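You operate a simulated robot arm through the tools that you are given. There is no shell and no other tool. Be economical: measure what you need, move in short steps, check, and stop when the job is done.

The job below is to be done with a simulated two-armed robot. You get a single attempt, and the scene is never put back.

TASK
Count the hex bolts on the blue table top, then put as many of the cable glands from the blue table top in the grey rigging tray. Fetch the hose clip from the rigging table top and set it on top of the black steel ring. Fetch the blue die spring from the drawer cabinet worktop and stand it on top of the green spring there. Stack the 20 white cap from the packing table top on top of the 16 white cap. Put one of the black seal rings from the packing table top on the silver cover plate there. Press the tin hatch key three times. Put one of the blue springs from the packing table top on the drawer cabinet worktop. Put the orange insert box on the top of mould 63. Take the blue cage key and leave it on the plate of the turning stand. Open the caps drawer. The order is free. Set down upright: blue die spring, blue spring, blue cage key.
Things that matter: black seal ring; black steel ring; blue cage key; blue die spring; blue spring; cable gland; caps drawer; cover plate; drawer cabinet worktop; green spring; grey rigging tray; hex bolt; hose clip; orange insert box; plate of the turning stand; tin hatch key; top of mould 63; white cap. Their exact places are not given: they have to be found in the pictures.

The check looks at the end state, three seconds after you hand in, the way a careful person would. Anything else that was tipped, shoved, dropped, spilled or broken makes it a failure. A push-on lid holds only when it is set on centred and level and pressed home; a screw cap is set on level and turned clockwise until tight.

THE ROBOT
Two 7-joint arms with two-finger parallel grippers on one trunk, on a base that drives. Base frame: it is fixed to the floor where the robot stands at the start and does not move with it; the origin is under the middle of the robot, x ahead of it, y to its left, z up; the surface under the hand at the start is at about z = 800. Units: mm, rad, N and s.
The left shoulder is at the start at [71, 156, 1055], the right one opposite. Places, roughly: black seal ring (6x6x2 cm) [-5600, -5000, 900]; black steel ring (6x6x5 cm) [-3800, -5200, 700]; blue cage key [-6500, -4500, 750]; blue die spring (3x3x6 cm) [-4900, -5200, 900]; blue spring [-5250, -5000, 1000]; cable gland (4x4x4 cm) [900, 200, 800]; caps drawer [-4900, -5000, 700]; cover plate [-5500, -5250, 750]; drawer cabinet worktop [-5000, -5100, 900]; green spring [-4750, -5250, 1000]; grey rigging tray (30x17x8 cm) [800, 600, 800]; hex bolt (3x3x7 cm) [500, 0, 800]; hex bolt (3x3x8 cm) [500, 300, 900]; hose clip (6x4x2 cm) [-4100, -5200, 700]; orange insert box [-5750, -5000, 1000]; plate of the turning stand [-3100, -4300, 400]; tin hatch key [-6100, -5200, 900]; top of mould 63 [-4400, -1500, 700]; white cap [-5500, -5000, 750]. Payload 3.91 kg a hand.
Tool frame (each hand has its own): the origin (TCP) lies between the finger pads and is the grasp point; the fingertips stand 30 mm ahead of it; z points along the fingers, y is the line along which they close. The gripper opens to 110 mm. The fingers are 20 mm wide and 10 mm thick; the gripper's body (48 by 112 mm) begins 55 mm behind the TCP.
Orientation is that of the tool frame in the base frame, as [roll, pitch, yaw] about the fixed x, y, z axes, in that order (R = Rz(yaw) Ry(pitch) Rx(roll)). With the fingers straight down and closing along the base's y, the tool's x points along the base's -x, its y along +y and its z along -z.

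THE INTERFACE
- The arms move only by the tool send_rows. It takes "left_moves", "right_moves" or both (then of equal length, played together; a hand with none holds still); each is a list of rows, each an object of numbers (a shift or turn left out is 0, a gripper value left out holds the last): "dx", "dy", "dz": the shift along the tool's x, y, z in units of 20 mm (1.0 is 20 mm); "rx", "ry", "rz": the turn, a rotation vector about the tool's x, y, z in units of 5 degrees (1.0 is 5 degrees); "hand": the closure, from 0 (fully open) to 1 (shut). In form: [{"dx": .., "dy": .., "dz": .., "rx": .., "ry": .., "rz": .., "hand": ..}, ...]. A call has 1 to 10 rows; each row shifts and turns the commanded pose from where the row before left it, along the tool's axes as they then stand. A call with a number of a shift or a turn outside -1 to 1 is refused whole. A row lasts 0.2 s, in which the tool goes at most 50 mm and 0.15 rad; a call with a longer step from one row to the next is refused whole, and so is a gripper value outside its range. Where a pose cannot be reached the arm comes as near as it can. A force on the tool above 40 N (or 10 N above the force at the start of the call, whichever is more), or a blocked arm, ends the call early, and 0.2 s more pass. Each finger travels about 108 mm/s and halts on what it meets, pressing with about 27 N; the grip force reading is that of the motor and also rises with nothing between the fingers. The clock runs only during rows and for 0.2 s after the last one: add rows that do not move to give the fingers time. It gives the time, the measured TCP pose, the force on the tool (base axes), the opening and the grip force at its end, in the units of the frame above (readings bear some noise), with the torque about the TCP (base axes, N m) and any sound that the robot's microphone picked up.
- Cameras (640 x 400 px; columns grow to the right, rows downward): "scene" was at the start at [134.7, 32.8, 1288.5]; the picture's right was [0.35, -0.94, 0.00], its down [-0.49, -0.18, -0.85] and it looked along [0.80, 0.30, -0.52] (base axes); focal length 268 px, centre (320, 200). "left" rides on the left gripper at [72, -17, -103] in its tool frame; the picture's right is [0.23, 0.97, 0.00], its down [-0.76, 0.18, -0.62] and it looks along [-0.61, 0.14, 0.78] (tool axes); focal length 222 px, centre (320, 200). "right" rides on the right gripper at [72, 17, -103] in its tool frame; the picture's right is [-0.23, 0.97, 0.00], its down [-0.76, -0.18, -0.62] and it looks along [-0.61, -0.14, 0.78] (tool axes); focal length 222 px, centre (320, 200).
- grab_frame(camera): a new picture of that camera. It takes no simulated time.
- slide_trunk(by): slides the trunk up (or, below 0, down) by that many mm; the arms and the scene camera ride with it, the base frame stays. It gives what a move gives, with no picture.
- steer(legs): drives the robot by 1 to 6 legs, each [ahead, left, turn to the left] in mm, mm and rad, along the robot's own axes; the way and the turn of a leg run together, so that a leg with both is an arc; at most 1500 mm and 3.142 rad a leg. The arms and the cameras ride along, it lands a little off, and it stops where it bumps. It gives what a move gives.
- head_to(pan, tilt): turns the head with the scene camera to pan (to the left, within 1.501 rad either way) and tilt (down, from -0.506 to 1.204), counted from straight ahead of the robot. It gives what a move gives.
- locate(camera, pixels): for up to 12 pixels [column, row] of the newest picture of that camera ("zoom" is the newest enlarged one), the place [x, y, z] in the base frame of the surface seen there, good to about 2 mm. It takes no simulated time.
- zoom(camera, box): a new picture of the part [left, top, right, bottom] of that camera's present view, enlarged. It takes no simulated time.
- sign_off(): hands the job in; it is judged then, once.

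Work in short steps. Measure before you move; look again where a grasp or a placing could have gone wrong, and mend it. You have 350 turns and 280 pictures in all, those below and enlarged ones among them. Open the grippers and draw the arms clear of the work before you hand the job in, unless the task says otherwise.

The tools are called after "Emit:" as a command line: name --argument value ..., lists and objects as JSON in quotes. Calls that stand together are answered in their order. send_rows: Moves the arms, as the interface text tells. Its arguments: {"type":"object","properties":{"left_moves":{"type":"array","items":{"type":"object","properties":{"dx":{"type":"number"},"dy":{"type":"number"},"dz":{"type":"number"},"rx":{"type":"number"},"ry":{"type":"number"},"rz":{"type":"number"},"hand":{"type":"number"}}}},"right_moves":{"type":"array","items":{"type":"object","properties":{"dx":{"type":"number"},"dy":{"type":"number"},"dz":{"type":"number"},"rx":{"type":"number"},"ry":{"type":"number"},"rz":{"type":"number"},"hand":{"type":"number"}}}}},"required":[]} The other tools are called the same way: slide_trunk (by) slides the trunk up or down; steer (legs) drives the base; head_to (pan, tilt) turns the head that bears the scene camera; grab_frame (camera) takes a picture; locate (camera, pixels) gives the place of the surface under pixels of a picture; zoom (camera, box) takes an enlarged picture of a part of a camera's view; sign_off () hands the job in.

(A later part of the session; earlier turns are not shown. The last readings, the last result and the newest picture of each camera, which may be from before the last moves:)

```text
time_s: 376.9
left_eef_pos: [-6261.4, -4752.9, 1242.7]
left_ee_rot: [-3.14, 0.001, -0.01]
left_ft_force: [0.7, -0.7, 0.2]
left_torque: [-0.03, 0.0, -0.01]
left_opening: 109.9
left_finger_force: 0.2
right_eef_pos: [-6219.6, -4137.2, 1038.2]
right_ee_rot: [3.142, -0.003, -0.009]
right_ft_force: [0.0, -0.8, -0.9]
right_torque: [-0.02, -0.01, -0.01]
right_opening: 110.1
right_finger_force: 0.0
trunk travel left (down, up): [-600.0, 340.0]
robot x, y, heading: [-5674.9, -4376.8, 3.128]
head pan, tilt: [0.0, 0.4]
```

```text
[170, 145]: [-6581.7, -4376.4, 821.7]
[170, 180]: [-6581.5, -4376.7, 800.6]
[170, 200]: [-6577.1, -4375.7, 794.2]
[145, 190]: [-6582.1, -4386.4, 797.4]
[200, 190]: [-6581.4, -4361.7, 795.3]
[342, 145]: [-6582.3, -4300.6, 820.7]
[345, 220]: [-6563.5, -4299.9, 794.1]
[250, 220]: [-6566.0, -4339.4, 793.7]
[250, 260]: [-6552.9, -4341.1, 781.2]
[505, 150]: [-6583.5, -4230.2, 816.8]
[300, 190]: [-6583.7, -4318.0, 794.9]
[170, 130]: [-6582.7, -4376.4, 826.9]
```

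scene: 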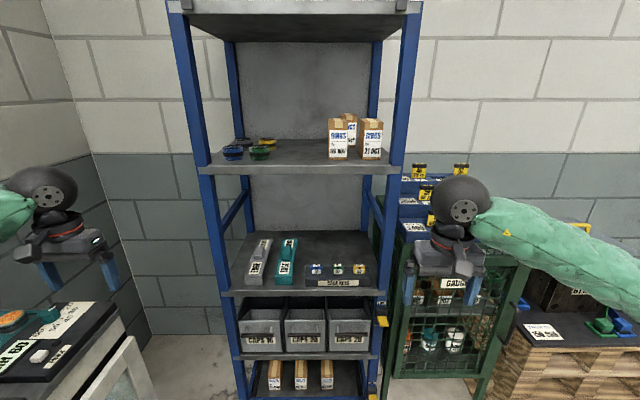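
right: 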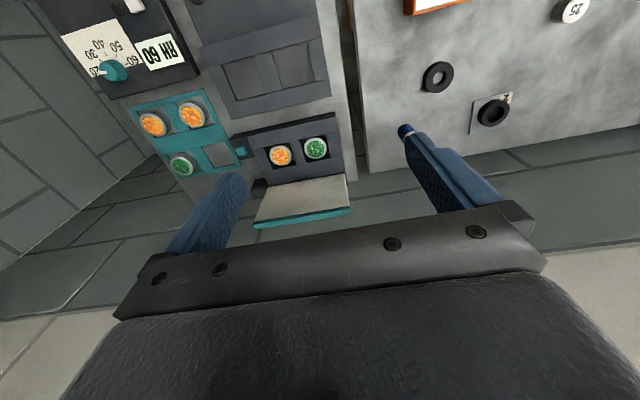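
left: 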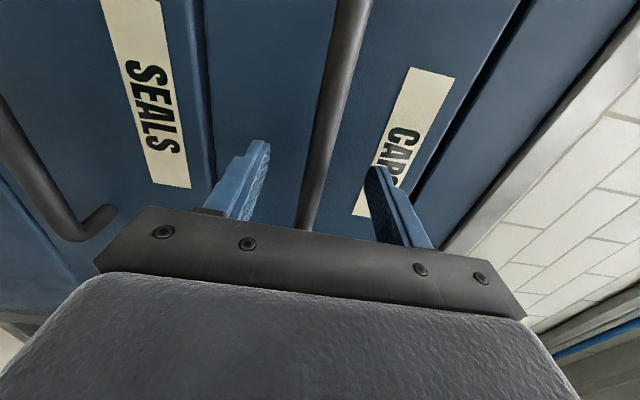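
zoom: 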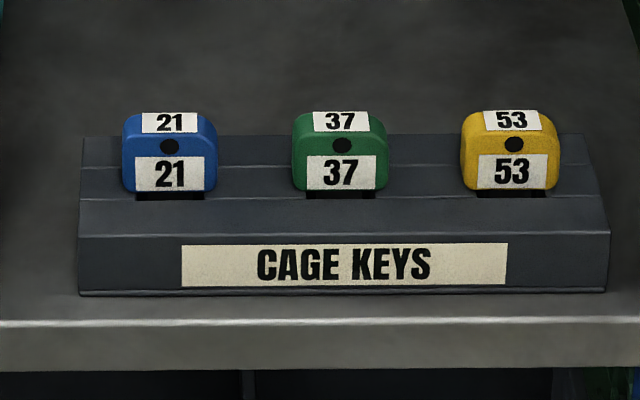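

Key head: front face x≈-6582, y≈-4376, z 795–836, in a slotted holder. I drive 100 mm closer, bring the right hand in front, and tilt it 45°.

Emit:
steer --legs '[[100, 0, 0.01]]'

Emit:
send_rows --right_moves '[{"dy": 1, "hand": 0.45}, {"dy": 1}, {"dy": 1}, {"dy": 1}, {"dy": 1}, {"dy": 1}, {"dy": 1}, {"dy": 1}, {"dy": 1}, {"dy": 1}]'

Emit:
send_rows --right_moves '[{"dy": 1}, {"ry": -1}, {"ry": -1}, {"ry": -1}, {"ry": -1}, {"ry": -1}, {"ry": -1}, {"ry": -1}, {"ry": -1}, {"ry": -1}]'

Emit:
grab_frame --camera "right"

Emit:
grab_frame --camera "scene"

```text
time_s: 378.0
left_eef_pos: [-6358.7, -4759.3, 1241.6]
left_ee_rot: [-3.139, 0.001, 0.001]
left_ft_force: [0.6, 0.5, -0.6]
left_torque: [0.0, -0.03, 0.02]
left_opening: 110.0
left_finger_force: 0.1
right_eef_pos: [-6323.2, -4141.8, 1037.1]
right_ee_rot: [-3.141, -0.002, 0.0]
right_ft_force: [0.3, -0.1, 0.5]
right_torque: [0.03, -0.02, 0.01]
right_opening: 110.1
right_finger_force: 0.1
trunk travel left (down, up): [-600.0, 340.0]
robot x, y, heading: [-5772.9, -4372.5, 3.146]
head pan, tilt: [0.0, 0.4]
```

```text
time_s: 380.2
left_eef_pos: [-6357.7, -4759.9, 1241.6]
left_ee_rot: [-3.139, 0.001, -0.001]
left_ft_force: [-1.0, 0.1, 0.7]
left_torque: [-0.01, -0.02, 0.0]
left_opening: 110.0
left_finger_force: 0.1
right_eef_pos: [-6323.2, -4344.5, 1038.2]
right_ee_rot: [-3.14, -0.003, 0.002]
right_ft_force: [0.2, 0.8, -0.5]
right_torque: [0.0, 0.01, 0.0]
right_opening: 60.3
right_finger_force: 0.0
trunk travel left (down, up): [-600.0, 340.0]
robot x, y, heading: [-5770.4, -4372.1, 3.145]
head pan, tilt: [0.0, 0.4]
```

```text
time_s: 382.4
left_eef_pos: [-6357.6, -4759.9, 1242.3]
left_ee_rot: [-3.139, 0.001, 0.0]
left_ft_force: [-0.6, -0.3, -0.7]
left_torque: [0.0, 0.01, -0.01]
left_opening: 110.1
left_finger_force: 0.0
right_eef_pos: [-6321.8, -4362.7, 1038.5]
right_ee_rot: [3.141, 0.785, 0.001]
right_ft_force: [0.2, -0.3, 0.4]
right_torque: [0.02, -0.01, 0.04]
right_opening: 60.5
right_finger_force: 0.0
trunk travel left (down, up): [-600.0, 340.0]
robot x, y, heading: [-5772.3, -4374.1, 3.143]
head pan, tilt: [0.0, 0.4]
```

```text
121 pictures are left
```

right: 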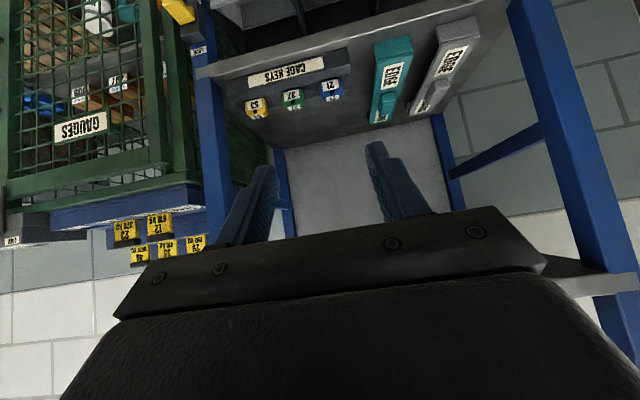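

```text
120 pictures are left
```

scene: 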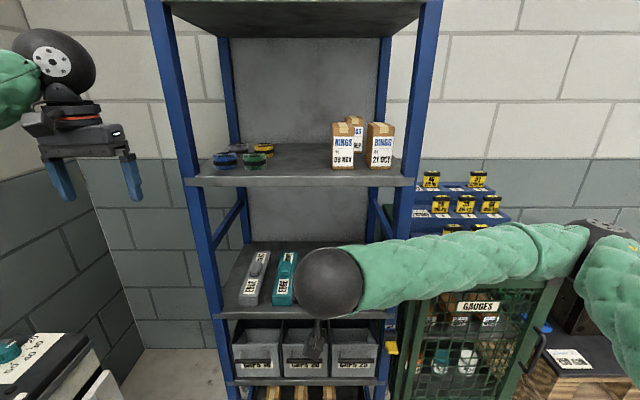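

I measure the blue key in the right camera view (331,90).

Emit:
zoom --camera "right" --box '[280, 60, 380, 120]'

Emit:
locate --camera "zoom" --pixels '[[330, 165], [270, 165], [390, 160], [330, 200], [325, 235], [330, 250], [280, 250], [380, 240], [330, 130]]'

```text
6.40 times, centred on (330, 90) of right
```

zoom: 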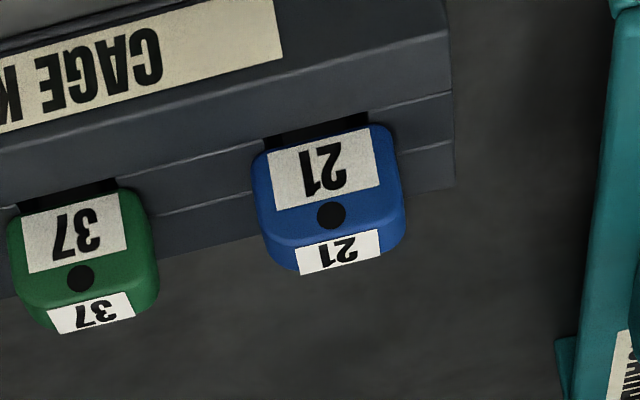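

```text
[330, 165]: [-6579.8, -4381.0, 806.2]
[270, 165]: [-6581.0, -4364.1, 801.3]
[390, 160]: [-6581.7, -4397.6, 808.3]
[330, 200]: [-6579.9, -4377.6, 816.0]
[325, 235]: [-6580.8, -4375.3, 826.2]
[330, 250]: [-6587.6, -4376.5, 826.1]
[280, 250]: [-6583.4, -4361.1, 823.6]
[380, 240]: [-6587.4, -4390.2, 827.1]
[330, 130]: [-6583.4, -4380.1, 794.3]
```

Key centre ≈(-6590,-4379,811). The approach runs almost along the tool axis; I advance in stages.

Emit:
send_rows --right_moves '[{"dy": 0.8, "dx": -0.5}, {"dx": -0.5, "dz": 1}, {"dx": -0.5, "dz": 1}, {"dz": 1}, {"dz": 1}, {"dz": 1}, {"dz": 1}, {"dz": 1}, {"dz": 1}, {"dz": 1}]'

Emit:
send_rows --right_moves '[{"dz": 1}, {"dz": 1}, {"dz": 1}, {"dz": 1}, {}]'

Emit:
grab_frame --camera "right"

Emit:
grab_frame --camera "scene"

```text
time_s: 384.6
left_eef_pos: [-6357.2, -4759.0, 1242.6]
left_ee_rot: [-3.14, 0.001, -0.001]
left_ft_force: [-0.9, 0.3, 0.1]
left_torque: [0.0, 0.02, 0.0]
left_opening: 110.0
left_finger_force: 0.2
right_eef_pos: [-6471.1, -4377.9, 931.4]
right_ee_rot: [3.139, 0.783, 0.0]
right_ft_force: [0.1, -0.1, -0.1]
right_torque: [-0.03, -0.02, 0.0]
right_opening: 60.7
right_finger_force: 0.1
trunk travel left (down, up): [-600.0, 340.0]
robot x, y, heading: [-5775.4, -4370.3, 3.14]
head pan, tilt: [0.0, 0.4]
```

```text
time_s: 385.8
left_eef_pos: [-6357.7, -4758.7, 1241.4]
left_ee_rot: [-3.139, 0.001, 0.001]
left_ft_force: [-1.2, -0.6, -0.2]
left_torque: [0.03, 0.03, -0.01]
left_opening: 109.9
left_finger_force: 0.2
right_eef_pos: [-6528.0, -4376.7, 874.7]
right_ee_rot: [-3.139, 0.784, 0.001]
right_ft_force: [-0.1, 0.4, -0.4]
right_torque: [-0.03, 0.01, 0.01]
right_opening: 60.7
right_finger_force: 0.0
trunk travel left (down, up): [-600.0, 340.0]
robot x, y, heading: [-5771.3, -4371.3, 3.145]
head pan, tilt: [0.0, 0.4]
```

```text
118 pictures are left
```

right: 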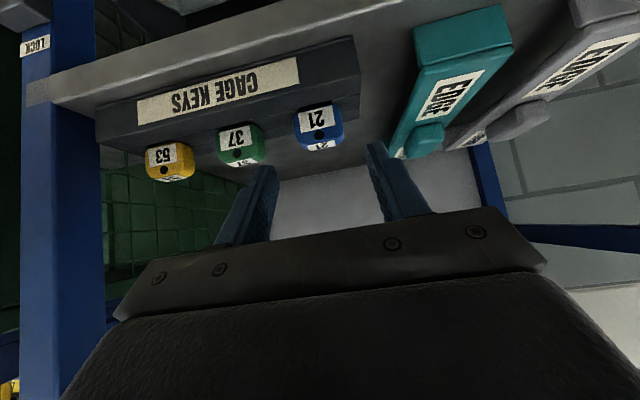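

```text
117 pictures are left
```

scene: 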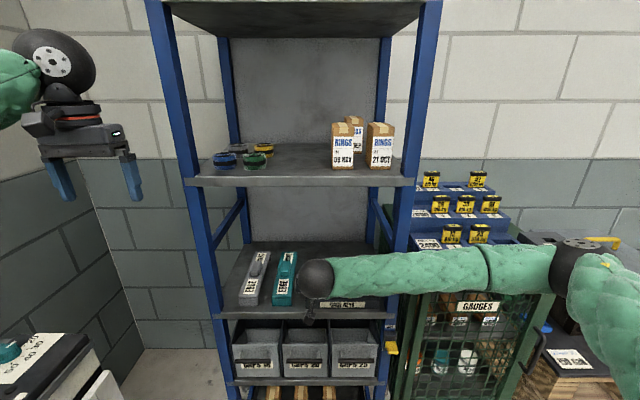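

The teal tool is near the right finger; I check its position before entering.

Emit:
locate --camera "right" --pixels '[[412, 152], [405, 120], [425, 138], [412, 90], [255, 160], [322, 120], [300, 125], [342, 120], [420, 60]]'

```text
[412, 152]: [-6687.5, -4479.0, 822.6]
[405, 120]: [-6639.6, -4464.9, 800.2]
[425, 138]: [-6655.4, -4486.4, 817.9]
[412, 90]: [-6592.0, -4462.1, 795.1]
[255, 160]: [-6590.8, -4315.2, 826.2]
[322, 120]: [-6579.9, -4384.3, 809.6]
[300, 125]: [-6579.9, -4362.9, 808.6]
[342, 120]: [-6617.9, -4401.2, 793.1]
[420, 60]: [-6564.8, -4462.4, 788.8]
```

Clear on both sides. I advance the last 70 mm and close.

Emit:
send_rows --right_moves '[{"dy": 0.15, "dz": 1}, {"dz": 1}, {"dz": 1}, {"dz": 0.45}, {}]'

Emit:
grab_frame --camera "right"

Emit:
send_rows --right_moves '[{"hand": 1}, {}, {}]'

Emit:
grab_frame --camera "right"

```text
time_s: 387.0
left_eef_pos: [-6357.3, -4758.8, 1242.4]
left_ee_rot: [-3.139, 0.003, 0.0]
left_ft_force: [-0.1, -0.6, -0.1]
left_torque: [0.0, 0.03, 0.01]
left_opening: 110.0
left_finger_force: 0.1
right_eef_pos: [-6576.1, -4380.9, 825.6]
right_ee_rot: [3.141, 0.784, 0.001]
right_ft_force: [0.1, -0.2, -0.2]
right_torque: [0.05, -0.01, -0.02]
right_opening: 60.5
right_finger_force: 0.0
trunk travel left (down, up): [-600.0, 340.0]
robot x, y, heading: [-5773.8, -4372.8, 3.14]
head pan, tilt: [0.0, 0.4]
```

```text
116 pictures are left
```

right: 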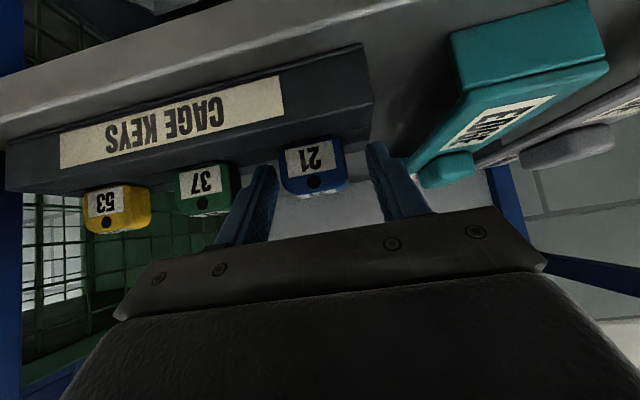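

```text
time_s: 387.8
left_eef_pos: [-6356.4, -4759.9, 1242.3]
left_ee_rot: [-3.14, 0.002, 0.0]
left_ft_force: [0.5, 0.3, -0.4]
left_torque: [0.0, 0.02, 0.03]
left_opening: 109.7
left_finger_force: 0.1
right_eef_pos: [-6575.3, -4380.6, 826.2]
right_ee_rot: [-3.141, 0.783, 0.001]
right_ft_force: [-0.5, 0.5, -0.3]
right_torque: [-0.01, 0.0, 0.01]
right_opening: 41.4
right_finger_force: 26.7
trunk travel left (down, up): [-600.0, 340.0]
robot x, y, heading: [-5771.7, -4368.2, 3.143]
head pan, tilt: [0.0, 0.4]
```

```text
115 pictures are left
```

right: 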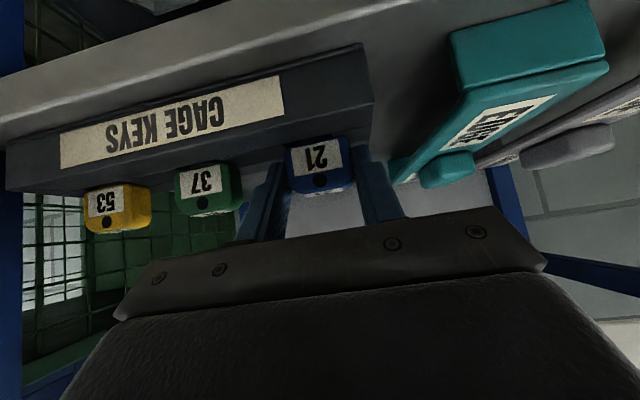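

Gripped (41 mm). I lift straight up in small steps.

Emit:
send_rows --right_moves '[{"dx": -0.3, "dz": -0.3}, {"dx": -0.4, "dz": -0.4}, {"dx": -0.4, "dz": -0.4}, {"dx": -0.4, "dz": -0.4}, {"dx": -0.4, "dz": -0.4}, {"dx": -0.4, "dz": -0.4}, {"dx": -0.4, "dz": -0.4}, {}]'

Emit:
grab_frame --camera "right"

Emit:
zoom --camera "scene" --box '[230, 230, 420, 350]'

```text
time_s: 389.6
left_eef_pos: [-6357.3, -4758.4, 1241.4]
left_ee_rot: [-3.14, 0.0, -0.001]
left_ft_force: [0.1, -0.2, -0.5]
left_torque: [0.0, 0.0, -0.01]
left_opening: 109.8
left_finger_force: 0.0
right_eef_pos: [-6575.4, -4379.9, 902.5]
right_ee_rot: [3.141, 0.784, 0.0]
right_ft_force: [0.2, -0.2, -0.3]
right_torque: [0.0, -0.02, 0.01]
right_opening: 41.2
right_finger_force: 27.2
trunk travel left (down, up): [-600.0, 340.0]
robot x, y, heading: [-5770.7, -4372.2, 3.145]
head pan, tilt: [0.0, 0.4]
```

```text
114 pictures are left
```

right: 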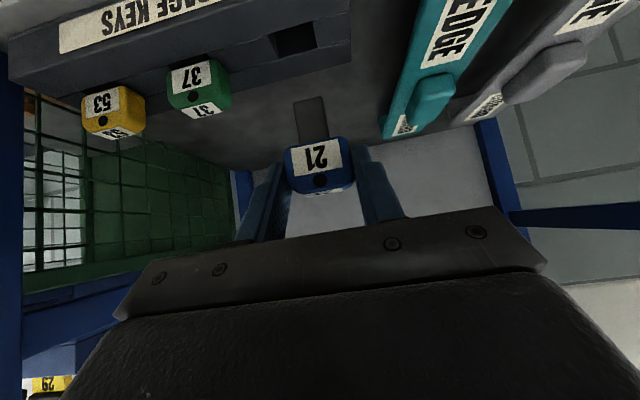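

```text
3.33 times, centred on (325, 290) of scene
```

zoom: 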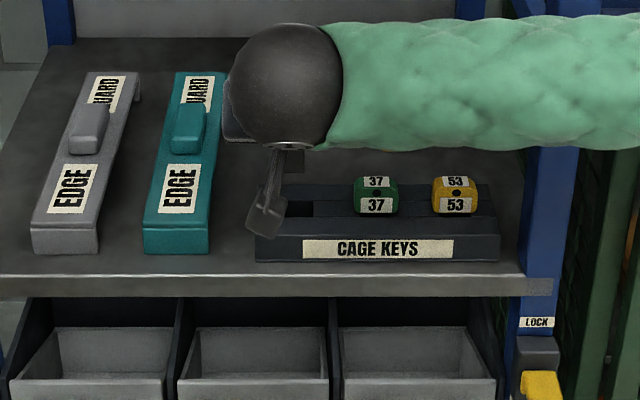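

The key is out of its slot. I measure the shank's lower end for placing.

Emit:
zoom --camera "right" --box '[270, 80, 370, 200]'

Emit:
locate --camera "right" --pixels '[[309, 99], [297, 104], [322, 100], [312, 130], [320, 160], [320, 180], [290, 175], [350, 170], [320, 188]]'

```text
3.33 times, centred on (320, 140) of right
```

zoom: 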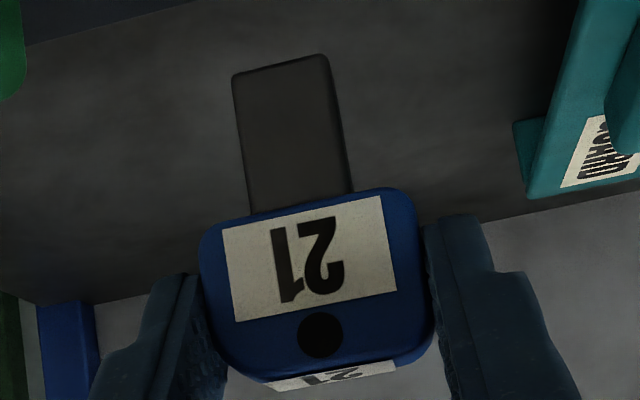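

```text
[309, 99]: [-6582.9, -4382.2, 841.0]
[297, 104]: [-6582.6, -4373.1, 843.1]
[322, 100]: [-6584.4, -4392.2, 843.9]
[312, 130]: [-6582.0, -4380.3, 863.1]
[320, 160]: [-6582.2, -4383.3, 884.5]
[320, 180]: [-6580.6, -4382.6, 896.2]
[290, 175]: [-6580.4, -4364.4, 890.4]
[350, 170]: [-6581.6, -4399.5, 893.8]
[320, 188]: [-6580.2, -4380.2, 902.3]
```

Shank bottom is 63 mm below the TCP. I back straight out of the rack, shift right (+y), then turn to face -y.

Emit:
steer --legs '[[-450, 0, 0], [0, -900, 0], [0, 0, 1.571]]'

Emit:
grab_frame --camera "right"

```text
time_s: 400.6
left_eef_pos: [-4918.7, -4053.9, 1242.6]
left_ee_rot: [-3.14, 0.002, 1.593]
left_ft_force: [-0.3, 0.4, -0.7]
left_torque: [-0.02, -0.01, 0.01]
left_opening: 110.1
left_finger_force: 0.1
right_eef_pos: [-5294.0, -4281.0, 901.8]
right_ee_rot: [3.14, 0.783, 1.593]
right_ft_force: [-1.1, -0.2, -0.4]
right_torque: [0.04, -0.02, -0.04]
right_opening: 41.1
right_finger_force: 27.3
trunk travel left (down, up): [-600.0, 340.0]
robot x, y, heading: [-5318.9, -3477.8, -1.553]
head pan, tilt: [0.0, 0.4]
```

```text
111 pictures are left
```

right: 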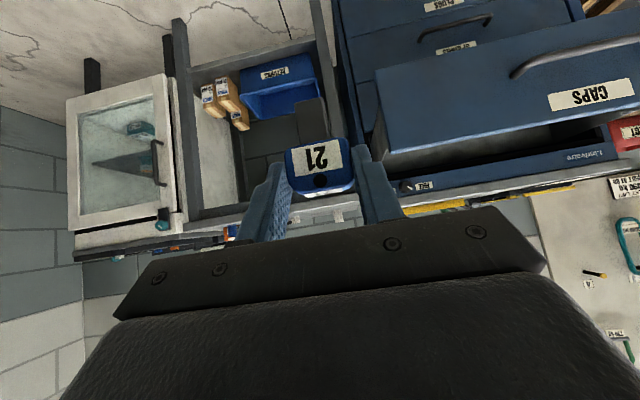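

Key safe. I strafe left to the turning stand and look at its plate.

Emit:
steer --legs '[[0, 0, -0.018], [0, 1140, 0], [0, 1100, 0]]'

Emit:
head_to --pan 0 --tilt 0.85

Emit:
grab_frame --camera "scene"

```text
time_s: 412.0
left_eef_pos: [-2686.1, -4079.0, 1241.5]
left_ee_rot: [-3.139, 0.002, 1.552]
left_ft_force: [-0.1, -0.8, -0.7]
left_torque: [-0.02, 0.0, 0.0]
left_opening: 110.0
left_finger_force: 0.0
right_eef_pos: [-3067.3, -4290.1, 900.7]
right_ee_rot: [-3.141, 0.783, 1.554]
right_ft_force: [0.4, -1.0, -0.9]
right_torque: [-0.02, -0.04, 0.0]
right_opening: 41.1
right_finger_force: 26.5
trunk travel left (down, up): [-600.0, 340.0]
robot x, y, heading: [-3059.3, -3490.7, -1.592]
head pan, tilt: [0.0, 0.4]
```

```text
time_s: 412.9
left_eef_pos: [-2686.0, -4080.2, 1242.5]
left_ee_rot: [-3.14, 0.002, 1.553]
left_ft_force: [-0.1, -0.3, -0.2]
left_torque: [0.02, 0.0, 0.0]
left_opening: 110.0
left_finger_force: 0.1
right_eef_pos: [-3068.8, -4291.4, 901.6]
right_ee_rot: [-3.141, 0.785, 1.553]
right_ft_force: [0.3, 0.4, 0.0]
right_torque: [-0.02, -0.04, -0.02]
right_opening: 40.8
right_finger_force: 26.9
trunk travel left (down, up): [-600.0, 340.0]
robot x, y, heading: [-3061.5, -3486.7, -1.591]
head pan, tilt: [0.0, 0.85]
```

```text
110 pictures are left
```

scene: 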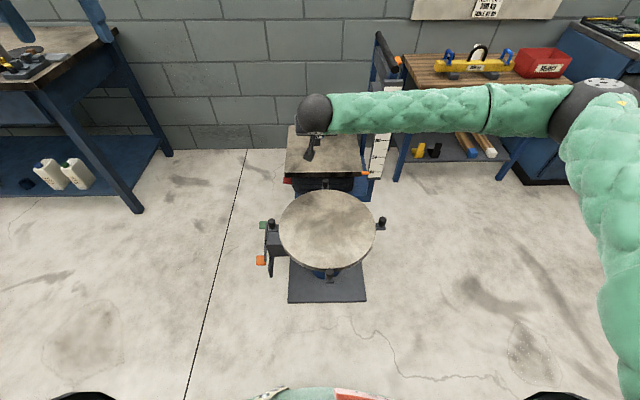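

The round plate is at (328,228). I locate its surface and rims.

Emit:
locate --camera "scene" --pixels '[[328, 228], [285, 228], [370, 228], [328, 196], [328, 262], [382, 222], [270, 225], [330, 273], [300, 150], [320, 165], [380, 150]]'

Emit:
zoom --camera "scene" --box '[240, 130, 420, 310]'

```text
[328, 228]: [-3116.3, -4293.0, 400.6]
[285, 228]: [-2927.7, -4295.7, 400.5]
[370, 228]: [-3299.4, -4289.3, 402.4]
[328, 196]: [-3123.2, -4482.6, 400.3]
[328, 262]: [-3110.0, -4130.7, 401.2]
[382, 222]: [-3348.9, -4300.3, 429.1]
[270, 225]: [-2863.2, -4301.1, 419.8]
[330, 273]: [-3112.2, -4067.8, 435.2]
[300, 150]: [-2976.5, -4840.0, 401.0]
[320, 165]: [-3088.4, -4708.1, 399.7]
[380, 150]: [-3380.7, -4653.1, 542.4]
```

```text
2.22 times, centred on (330, 220) of scene
```

zoom: 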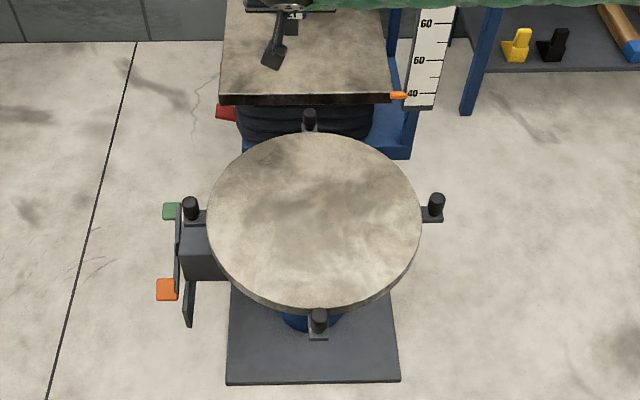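

The plate centre is (-3115,-4295,401), and the key hangs right above it. I lower the trunk 420 mm.

Emit:
slide_trunk --by -400

Emit:
grab_frame --camera "right"

Emit:
grab_frame --camera "scene"

```text
time_s: 416.7
left_eef_pos: [-2686.7, -4079.8, 843.1]
left_ee_rot: [-3.141, 0.001, 1.553]
left_ft_force: [-0.7, -0.3, -1.1]
left_torque: [-0.02, -0.02, 0.01]
left_opening: 110.1
left_finger_force: 0.0
right_eef_pos: [-3069.7, -4290.2, 502.2]
right_ee_rot: [3.141, 0.784, 1.553]
right_ft_force: [0.4, -0.2, -2.4]
right_torque: [0.02, -0.04, 0.01]
right_opening: 40.9
right_finger_force: 26.9
trunk travel left (down, up): [-200.0, 740.0]
robot x, y, heading: [-3061.6, -3487.4, -1.591]
head pan, tilt: [0.0, 0.85]
```

```text
108 pictures are left
```

right: 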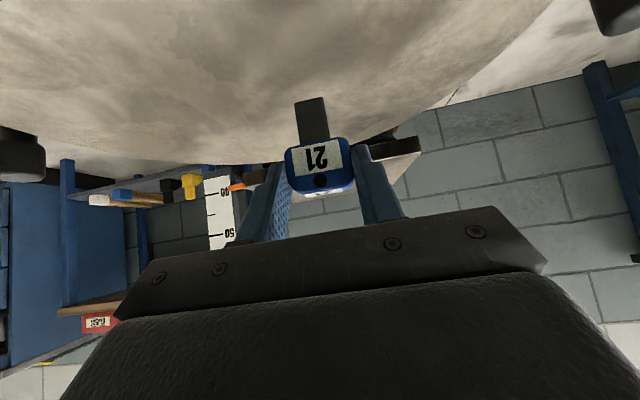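

```text
107 pictures are left
```

scene: 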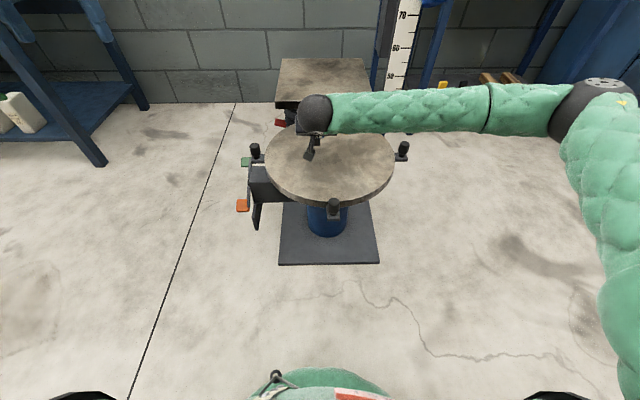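

I lower the last ~36 mm in steps with the arm, watching for contact.

Emit:
send_rows --right_moves '[{"dx": 0.35, "dz": 0.35}, {"dx": 0.35, "dz": 0.35}, {"dx": 0.35, "dz": 0.35}, {"dx": 0.11, "dz": 0.11}, {}]'

Emit:
zoom --camera "right" --box '[250, 70, 390, 220]'

Emit:
locate --camera "right" --pixels '[[310, 102], [312, 130], [312, 90]]'

```text
time_s: 417.9
left_eef_pos: [-2686.4, -4079.6, 842.4]
left_ee_rot: [-3.139, 0.001, 1.552]
left_ft_force: [0.1, -0.9, -0.8]
left_torque: [0.0, 0.0, -0.02]
left_opening: 110.1
left_finger_force: 0.1
right_eef_pos: [-3068.9, -4290.6, 468.9]
right_ee_rot: [-3.141, 0.784, 1.554]
right_ft_force: [-0.3, 0.7, -1.1]
right_torque: [0.0, -0.01, -0.03]
right_opening: 40.9
right_finger_force: 26.8
trunk travel left (down, up): [-200.0, 740.0]
robot x, y, heading: [-3058.1, -3484.2, -1.592]
head pan, tilt: [0.0, 0.85]
```

```text
2.67 times, centred on (320, 145) of right
```

zoom: 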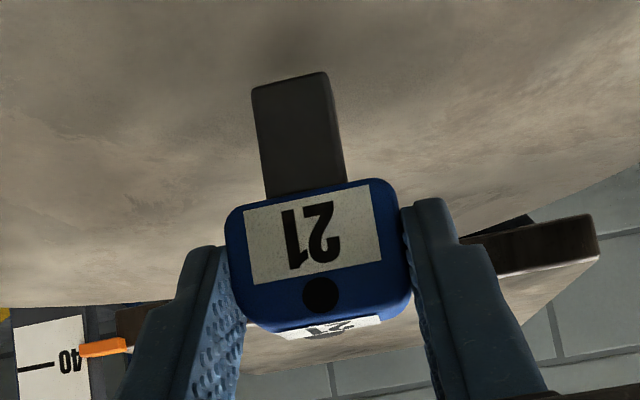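

```text
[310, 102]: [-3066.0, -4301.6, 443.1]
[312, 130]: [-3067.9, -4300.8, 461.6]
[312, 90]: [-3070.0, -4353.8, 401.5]
```

(That locate used the older picture: bottom is 61 mm below TCP, so ~7 mm remain.) I continue down in small steps.

Emit:
send_rows --right_moves '[{"dx": 0.16, "dz": 0.16}, {}]'

Emit:
send_rows --right_moves '[{"dx": 0.06, "dz": 0.06}, {}]'

```text
time_s: 418.5
left_eef_pos: [-2686.0, -4079.8, 840.8]
left_ee_rot: [-3.14, 0.004, 1.554]
left_ft_force: [-0.3, 0.2, -0.3]
left_torque: [0.0, 0.02, 0.0]
left_opening: 109.9
left_finger_force: 0.1
right_eef_pos: [-3069.0, -4290.7, 464.5]
right_ee_rot: [-3.14, 0.784, 1.552]
right_ft_force: [0.5, -0.8, -1.2]
right_torque: [0.04, 0.03, 0.02]
right_opening: 41.1
right_finger_force: 27.2
trunk travel left (down, up): [-200.0, 740.0]
robot x, y, heading: [-3062.8, -3489.7, -1.59]
head pan, tilt: [0.0, 0.85]
```

```text
time_s: 419.1
left_eef_pos: [-2685.6, -4079.5, 842.8]
left_ee_rot: [-3.139, 0.003, 1.553]
left_ft_force: [-0.2, 0.3, 0.3]
left_torque: [-0.02, 0.03, 0.01]
left_opening: 109.8
left_finger_force: 0.1
right_eef_pos: [-3069.1, -4289.3, 461.8]
right_ee_rot: [3.141, 0.786, 1.554]
right_ft_force: [-0.5, -0.2, -0.8]
right_torque: [0.0, 0.01, -0.01]
right_opening: 41.2
right_finger_force: 27.4
trunk travel left (down, up): [-200.0, 740.0]
robot x, y, heading: [-3059.5, -3485.7, -1.59]
head pan, tilt: [0.0, 0.85]
```

Emit:
send_rows --right_moves '[{"dx": 0.05, "dz": 0.05}, {}]'

Emit:
zoom --camera "right" --box '[250, 70, 390, 220]'

Emit:
locate --camera "zoom" --pixels '[[290, 90], [290, 78], [300, 120], [290, 65]]'

```text
time_s: 419.7
left_eef_pos: [-2687.0, -4079.0, 842.2]
left_ee_rot: [-3.138, 0.003, 1.554]
left_ft_force: [0.1, -1.0, 0.0]
left_torque: [-0.01, -0.04, -0.05]
left_opening: 110.0
left_finger_force: 0.1
right_eef_pos: [-3069.9, -4291.6, 462.4]
right_ee_rot: [-3.141, 0.786, 1.553]
right_ft_force: [0.2, 0.1, 5.2]
right_torque: [-0.04, 0.05, 0.0]
right_opening: 41.2
right_finger_force: 26.9
trunk travel left (down, up): [-200.0, 740.0]
robot x, y, heading: [-3062.4, -3485.5, -1.595]
head pan, tilt: [0.0, 0.85]
```

```text
2.67 times, centred on (320, 145) of right
```

zoom: 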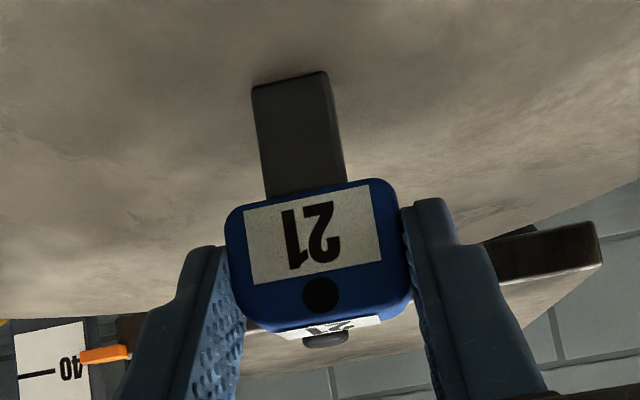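

```text
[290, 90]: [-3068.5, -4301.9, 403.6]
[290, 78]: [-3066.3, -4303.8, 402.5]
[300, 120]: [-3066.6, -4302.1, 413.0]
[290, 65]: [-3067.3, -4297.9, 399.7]
```

Contact (5 N). I open the fingers and retreat along the tool axis.

Emit:
send_rows --right_moves '[{"hand": 0.45}, {}, {}, {}, {"dz": -0.5}, {"dz": -1}, {"dz": -1}, {"dz": -1}, {"dz": -1}, {"dz": -1}]'

Emit:
grab_frame --camera "right"

Emit:
zoom --camera "scene" --box '[240, 90, 420, 220]'

```text
time_s: 421.9
left_eef_pos: [-2685.8, -4079.5, 842.2]
left_ee_rot: [-3.14, 0.003, 1.553]
left_ft_force: [-0.4, 0.6, -0.3]
left_torque: [0.0, 0.02, 0.01]
left_opening: 110.1
left_finger_force: 0.1
right_eef_pos: [-3067.0, -4212.7, 538.5]
right_ee_rot: [3.141, 0.784, 1.553]
right_ft_force: [-0.5, -1.0, 0.2]
right_torque: [-0.01, 0.03, 0.0]
right_opening: 60.6
right_finger_force: 0.1
trunk travel left (down, up): [-200.0, 740.0]
robot x, y, heading: [-3060.7, -3486.7, -1.589]
head pan, tilt: [0.0, 0.85]
```

```text
104 pictures are left
```

right: 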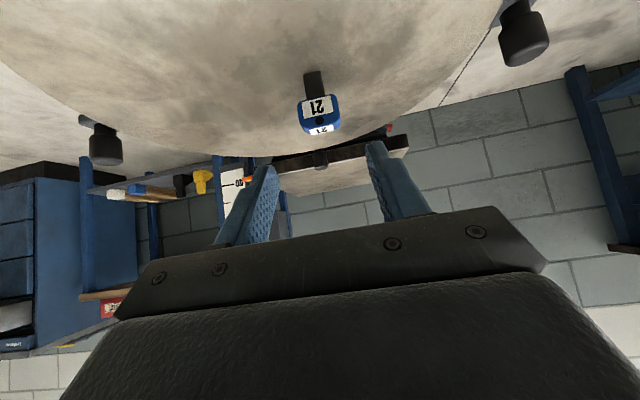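

```text
3.08 times, centred on (330, 155) of scene
```

zoom: 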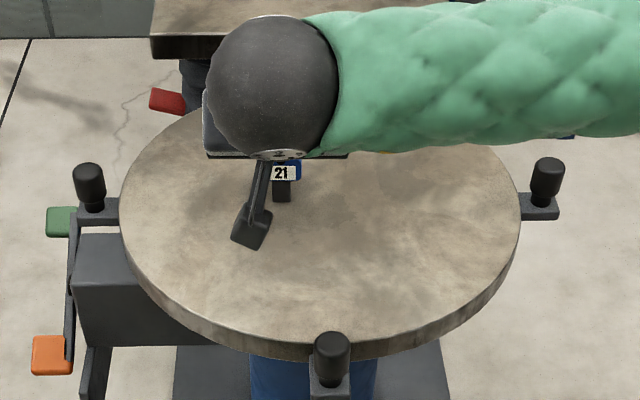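

The key stands upright on the plate. I raise the trunk and untilt the right hand.

Emit:
slide_trunk --by 700

Emit:
send_rows --right_moves '[{"ry": 1, "hand": 0}, {"ry": 1}, {"ry": 1}, {"ry": 1}, {"ry": 1}, {"ry": 1}, {"ry": 1}, {"ry": 1}, {"ry": 1}, {"dy": -1}]'

Emit:
send_rows --right_moves '[{"dy": -1}, {"dy": -1}, {"dy": -1}, {"dy": -1}, {"dy": -1, "dx": 0.5}, {"dy": -1, "dx": 0.5}, {"dx": 0.5}, {"dx": 0.5}, {}]'

Emit:
zoom --camera "scene" --box '[220, 130, 440, 310]'

```text
refused: 700 is not a number from -400 to 400
```

```text
time_s: 424.1
left_eef_pos: [-2686.3, -4079.0, 842.4]
left_ee_rot: [-3.14, 0.003, 1.553]
left_ft_force: [-0.2, 0.7, -0.8]
left_torque: [0.01, 0.0, 0.03]
left_opening: 110.0
left_finger_force: 0.1
right_eef_pos: [-3088.1, -4212.3, 538.8]
right_ee_rot: [-3.14, -0.002, 1.554]
right_ft_force: [0.7, -1.0, 0.1]
right_torque: [-0.01, 0.02, 0.02]
right_opening: 110.1
right_finger_force: 0.0
trunk travel left (down, up): [-200.0, 740.0]
robot x, y, heading: [-3062.7, -3486.4, -1.59]
head pan, tilt: [0.0, 0.85]
```

```text
time_s: 426.1
left_eef_pos: [-2686.6, -4080.2, 842.9]
left_ee_rot: [-3.141, 0.002, 1.554]
left_ft_force: [0.2, -0.4, 0.3]
left_torque: [0.05, 0.01, -0.02]
left_opening: 110.0
left_finger_force: 0.1
right_eef_pos: [-3207.4, -4168.8, 538.3]
right_ee_rot: [-3.141, 0.002, 1.551]
right_ft_force: [0.1, -0.5, 0.7]
right_torque: [0.01, -0.02, -0.03]
right_opening: 110.2
right_finger_force: 0.0
trunk travel left (down, up): [-200.0, 740.0]
robot x, y, heading: [-3062.4, -3487.4, -1.588]
head pan, tilt: [0.0, 0.85]
```

```text
2.22 times, centred on (330, 220) of scene
```

zoom: 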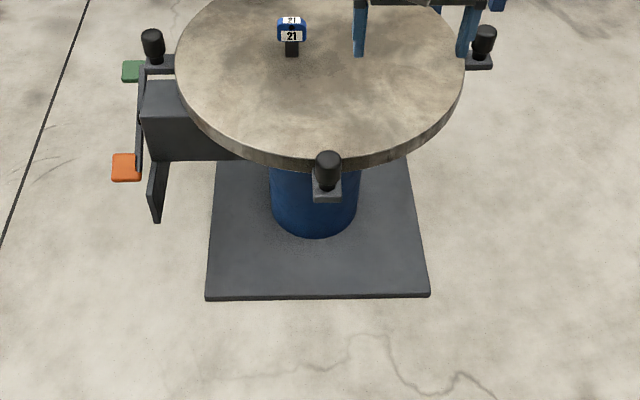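

The raise was refused (limit 400), but nothing was touched and the key still stands. I raise in two steps and drive back to the packing table.

Emit:
slide_trunk --by 400

Emit:
slide_trunk --by 300

Emit:
steer --legs '[[0, 0, 0.018], [0, -1300, 0], [0, -1220, 0], [920, 0, 0]]'

Emit:
grab_frame --camera "scene"

Emit:
grab_frame --camera "right"

```text
time_s: 430.0
left_eef_pos: [-2686.3, -4078.8, 1242.5]
left_ee_rot: [-3.14, 0.003, 1.552]
left_ft_force: [0.1, -0.1, 0.2]
left_torque: [-0.01, 0.0, 0.0]
left_opening: 109.9
left_finger_force: 0.1
right_eef_pos: [-3207.8, -4171.0, 938.4]
right_ee_rot: [3.141, -0.002, 1.552]
right_ft_force: [-0.4, 0.0, -0.6]
right_torque: [0.03, 0.0, 0.01]
right_opening: 110.0
right_finger_force: 0.1
trunk travel left (down, up): [-600.0, 340.0]
robot x, y, heading: [-3060.9, -3488.6, -1.589]
head pan, tilt: [0.0, 0.85]
```

```text
time_s: 433.0
left_eef_pos: [-2685.2, -4079.5, 1543.1]
left_ee_rot: [-3.139, 0.002, 1.554]
left_ft_force: [0.8, 0.3, -0.9]
left_torque: [0.0, 0.03, 0.02]
left_opening: 109.9
left_finger_force: 0.0
right_eef_pos: [-3208.0, -4169.6, 1236.9]
right_ee_rot: [3.141, 0.0, 1.554]
right_ft_force: [0.4, 0.1, -0.7]
right_torque: [-0.01, -0.03, 0.01]
right_opening: 109.9
right_finger_force: 0.0
trunk travel left (down, up): [-900.0, 40.0]
robot x, y, heading: [-3060.9, -3488.4, -1.588]
head pan, tilt: [0.0, 0.85]
```

```text
time_s: 450.0
left_eef_pos: [-5218.2, -4981.3, 1542.9]
left_ee_rot: [-3.141, 0.0, 1.573]
left_ft_force: [-0.3, -0.5, -1.4]
left_torque: [0.01, 0.01, 0.0]
left_opening: 109.9
left_finger_force: 0.1
right_eef_pos: [-5736.6, -5081.2, 1239.2]
right_ee_rot: [3.14, -0.001, 1.575]
right_ft_force: [-0.8, 0.8, 1.0]
right_torque: [-0.03, -0.01, 0.01]
right_opening: 109.9
right_finger_force: 0.1
trunk travel left (down, up): [-900.0, 40.0]
robot x, y, heading: [-5606.1, -4394.1, -1.568]
head pan, tilt: [0.0, 0.85]
```

```text
101 pictures are left
```

scene: 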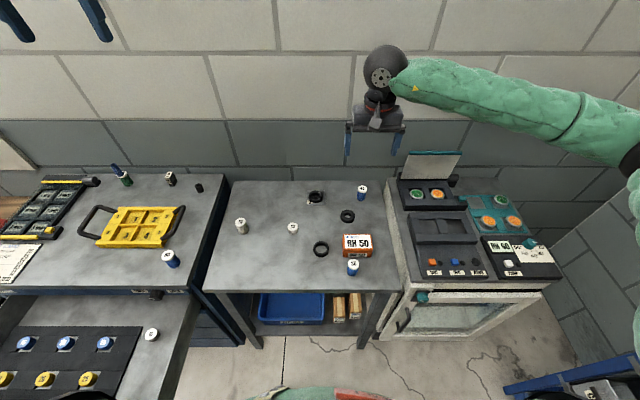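

```text
100 pictures are left
```

right: 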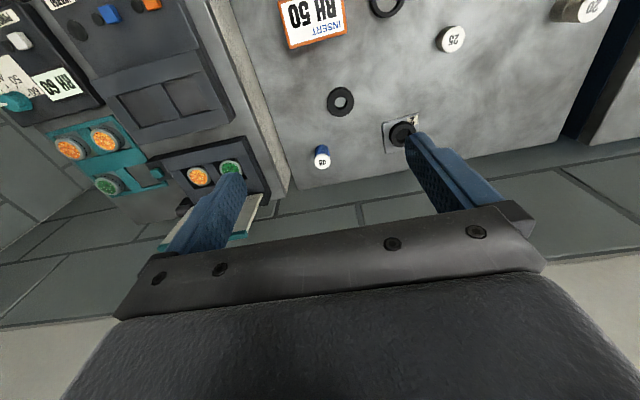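

I measure the orange insert box.

Emit:
zoom --camera "scene" --box '[310, 220, 400, 290]'

Emit:
locate --camera "zoom" --pixels '[[222, 100], [405, 100], [225, 195], [430, 205], [320, 100], [325, 195], [215, 105], [330, 245], [240, 250], [420, 255], [300, 290]]'

```text
5.71 times, centred on (355, 255) of scene
```

zoom: 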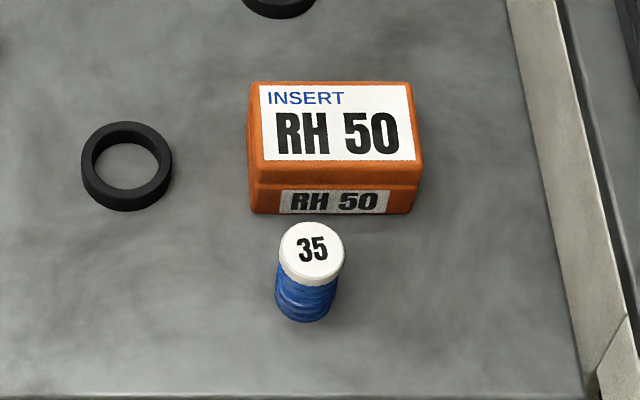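

```text
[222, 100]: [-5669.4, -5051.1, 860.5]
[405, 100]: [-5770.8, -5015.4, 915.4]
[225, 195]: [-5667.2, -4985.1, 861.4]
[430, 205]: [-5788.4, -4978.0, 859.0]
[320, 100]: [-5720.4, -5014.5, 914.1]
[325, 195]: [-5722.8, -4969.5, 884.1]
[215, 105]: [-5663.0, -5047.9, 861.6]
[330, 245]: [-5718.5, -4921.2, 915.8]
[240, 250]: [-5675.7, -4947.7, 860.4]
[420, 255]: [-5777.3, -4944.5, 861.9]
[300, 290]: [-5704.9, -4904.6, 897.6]
```

Box: x -5778…-5679, y -5028…-4969, top 915. I grip it along x (97 mm); hand moves above (-5728,-4998).

Emit:
send_rows --right_moves '[{"dx": 1, "dz": 1}, {"dx": 1, "dz": 1}, {"dx": 1, "dz": 1}, {"dx": 1, "dz": 1}, {"dx": 0.15, "dy": 0.4, "dz": 1}, {"dz": 1}, {"dz": 1}, {"dz": 1}, {"dz": 1}, {}]'

Emit:
grab_frame --camera "right"

Emit:
locate --camera "right" --pixels '[[320, 100], [290, 110], [350, 95]]'

```text
time_s: 452.2
left_eef_pos: [-5217.4, -4980.5, 1543.2]
left_ee_rot: [-3.141, 0.001, 1.574]
left_ft_force: [0.2, -0.2, 0.5]
left_torque: [-0.04, 0.04, 0.01]
left_opening: 109.9
left_finger_force: 0.0
right_eef_pos: [-5730.7, -4999.5, 1057.9]
right_ee_rot: [-3.141, -0.001, 1.575]
right_ft_force: [-0.8, 0.3, -0.5]
right_torque: [0.01, -0.02, 0.01]
right_opening: 110.0
right_finger_force: 0.1
trunk travel left (down, up): [-900.0, 40.0]
robot x, y, heading: [-5604.3, -4396.5, -1.565]
head pan, tilt: [0.0, 0.85]
```

```text
98 pictures are left
```

right: 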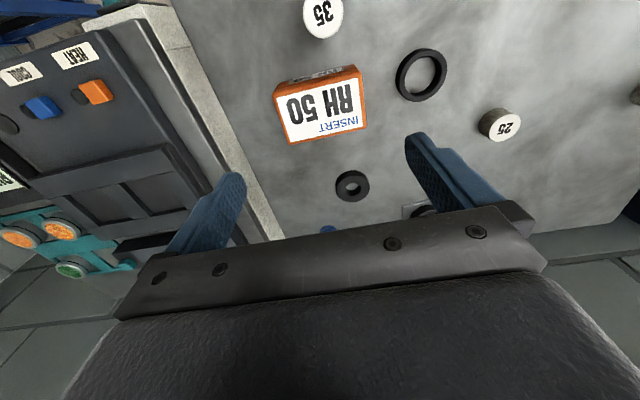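

```text
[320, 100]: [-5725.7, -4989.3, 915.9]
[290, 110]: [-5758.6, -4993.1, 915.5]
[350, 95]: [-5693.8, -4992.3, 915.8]
```

I locate the box's top corners to centre the grip and match its yaw.

Emit:
locate --camera "right" --pixels '[[277, 97], [359, 78], [365, 123], [288, 140], [282, 118], [362, 100]]'

Emit:
zoom --camera "right" --box '[260, 50, 380, 150]'

```text
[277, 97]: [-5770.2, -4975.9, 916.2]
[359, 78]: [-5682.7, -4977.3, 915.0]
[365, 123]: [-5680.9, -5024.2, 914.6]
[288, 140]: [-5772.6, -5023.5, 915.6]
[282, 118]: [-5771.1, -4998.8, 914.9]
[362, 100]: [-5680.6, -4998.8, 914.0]
```

```text
4.00 times, centred on (320, 100) of right
```

zoom: 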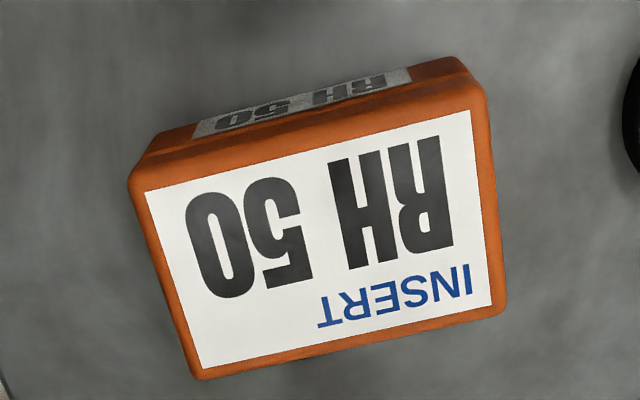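

Centre (-5726,-5000), width ~95. I shift 4 mm and descend 160 mm, checking at half way via the force readings.

Emit:
send_rows --right_moves '[{"dy": 0.23}, {"dz": 1}, {"dz": 1}, {"dz": 1}, {"dz": 1}, {"dz": 1}, {"dz": 1}, {}]'

Emit:
grab_frame --camera "right"

```text
time_s: 454.0
left_eef_pos: [-5218.4, -4981.0, 1542.9]
left_ee_rot: [-3.141, 0.002, 1.576]
left_ft_force: [-0.7, -0.6, -0.5]
left_torque: [0.01, 0.01, 0.0]
left_opening: 109.5
left_finger_force: 0.3
right_eef_pos: [-5725.1, -4998.5, 939.2]
right_ee_rot: [-3.141, -0.003, 1.574]
right_ft_force: [0.4, -0.6, -1.1]
right_torque: [-0.01, -0.01, -0.01]
right_opening: 110.2
right_finger_force: 0.1
trunk travel left (down, up): [-900.0, 40.0]
robot x, y, heading: [-5608.2, -4396.5, -1.567]
head pan, tilt: [0.0, 0.85]
```

```text
96 pictures are left
```

right: 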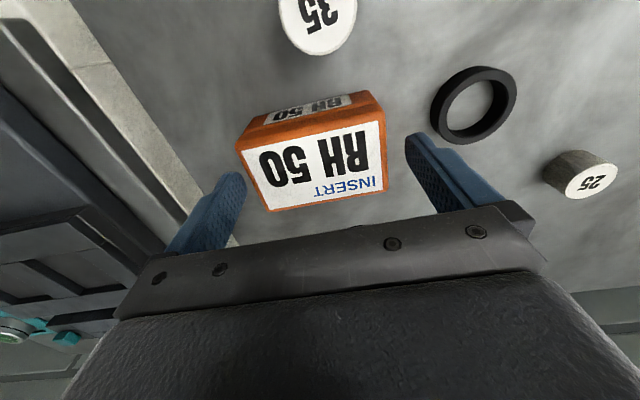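

The left gap is smaller than the right in the image; I shift 4.5 mm back toward -x, then descend 40 mm and close.

Emit:
send_rows --right_moves '[{"dy": -0.23}, {}, {"dz": 1}, {"dz": 1}, {}]'

Emit:
send_rows --right_moves '[{"hand": 1}, {}, {}]'

Emit:
grab_frame --camera "right"

```text
time_s: 455.2
left_eef_pos: [-5218.5, -4980.7, 1542.7]
left_ee_rot: [-3.139, 0.002, 1.574]
left_ft_force: [-0.3, -0.9, 0.4]
left_torque: [0.02, 0.01, 0.03]
left_opening: 110.2
left_finger_force: 0.0
right_eef_pos: [-5729.1, -4997.3, 899.6]
right_ee_rot: [-3.141, -0.001, 1.573]
right_ft_force: [1.0, -0.7, 0.4]
right_torque: [0.02, 0.02, 0.02]
right_opening: 110.1
right_finger_force: 0.1
trunk travel left (down, up): [-900.0, 40.0]
robot x, y, heading: [-5607.3, -4395.7, -1.569]
head pan, tilt: [0.0, 0.85]
```

```text
time_s: 456.0
left_eef_pos: [-5217.0, -4981.1, 1542.2]
left_ee_rot: [-3.14, 0.002, 1.575]
left_ft_force: [-1.0, -0.6, 0.1]
left_torque: [-0.01, 0.0, -0.01]
left_opening: 109.9
left_finger_force: 0.1
right_eef_pos: [-5729.8, -4998.1, 899.6]
right_ee_rot: [-3.141, -0.001, 1.575]
right_ft_force: [0.4, 0.2, 0.2]
right_torque: [-0.03, 0.09, -0.03]
right_opening: 94.7
right_finger_force: 27.3
trunk travel left (down, up): [-900.0, 40.0]
robot x, y, heading: [-5607.9, -4397.1, -1.571]
head pan, tilt: [0.0, 0.85]
```

```text
95 pictures are left
```

right: 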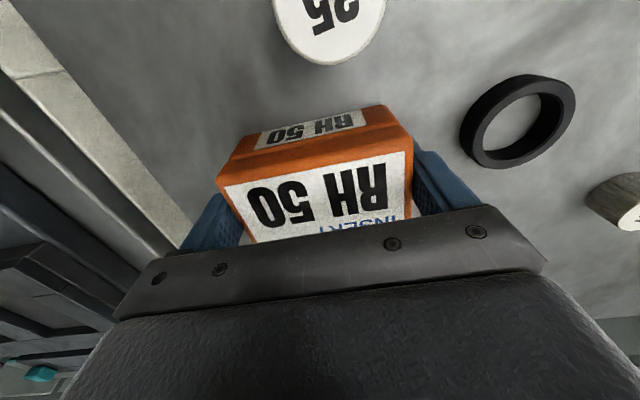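

Gripped at 94.7 mm. I lift slowly and check it holds.

Emit:
send_rows --right_moves '[{"dz": -0.4}, {"dz": -0.6}, {"dz": -0.8}, {"dz": -1}, {"dz": -1}, {"dz": -1}, {"dz": -1}, {"dz": -1}, {"dz": -1}, {"dz": -1}]'

Emit:
send_rows --right_moves '[{"dz": -1}, {"dz": -1}, {"dz": -1}, {"dz": -1}, {"dz": -1}, {"dz": -1}, {"dz": -1}, {}]'

Emit:
grab_frame --camera "scene"

```text
time_s: 458.2
left_eef_pos: [-5217.0, -4980.8, 1543.1]
left_ee_rot: [-3.139, 0.001, 1.574]
left_ft_force: [-0.3, 0.8, -0.9]
left_torque: [0.01, 0.02, -0.01]
left_opening: 110.0
left_finger_force: 0.1
right_eef_pos: [-5731.2, -4999.5, 1073.3]
right_ee_rot: [-3.14, -0.003, 1.573]
right_ft_force: [0.6, 0.2, -4.0]
right_torque: [0.0, 0.0, -0.01]
right_opening: 95.0
right_finger_force: 26.9
trunk travel left (down, up): [-900.0, 40.0]
robot x, y, heading: [-5610.1, -4394.3, -1.576]
head pan, tilt: [0.0, 0.85]
```

```text
time_s: 460.0
left_eef_pos: [-5220.4, -4980.6, 1542.5]
left_ee_rot: [-3.14, 0.001, 1.575]
left_ft_force: [-0.3, -0.3, 0.0]
left_torque: [0.01, -0.02, -0.02]
left_opening: 110.0
left_finger_force: 0.0
right_eef_pos: [-5731.0, -4998.9, 1213.8]
right_ee_rot: [3.141, -0.002, 1.576]
right_ft_force: [-0.2, 0.5, -3.5]
right_torque: [0.0, -0.02, -0.01]
right_opening: 95.1
right_finger_force: 26.9
trunk travel left (down, up): [-900.0, 40.0]
robot x, y, heading: [-5607.5, -4393.5, -1.567]
head pan, tilt: [0.0, 0.85]
```

```text
94 pictures are left
```

scene: 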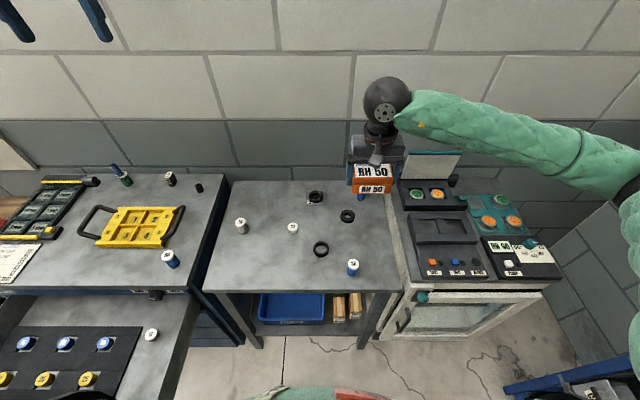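

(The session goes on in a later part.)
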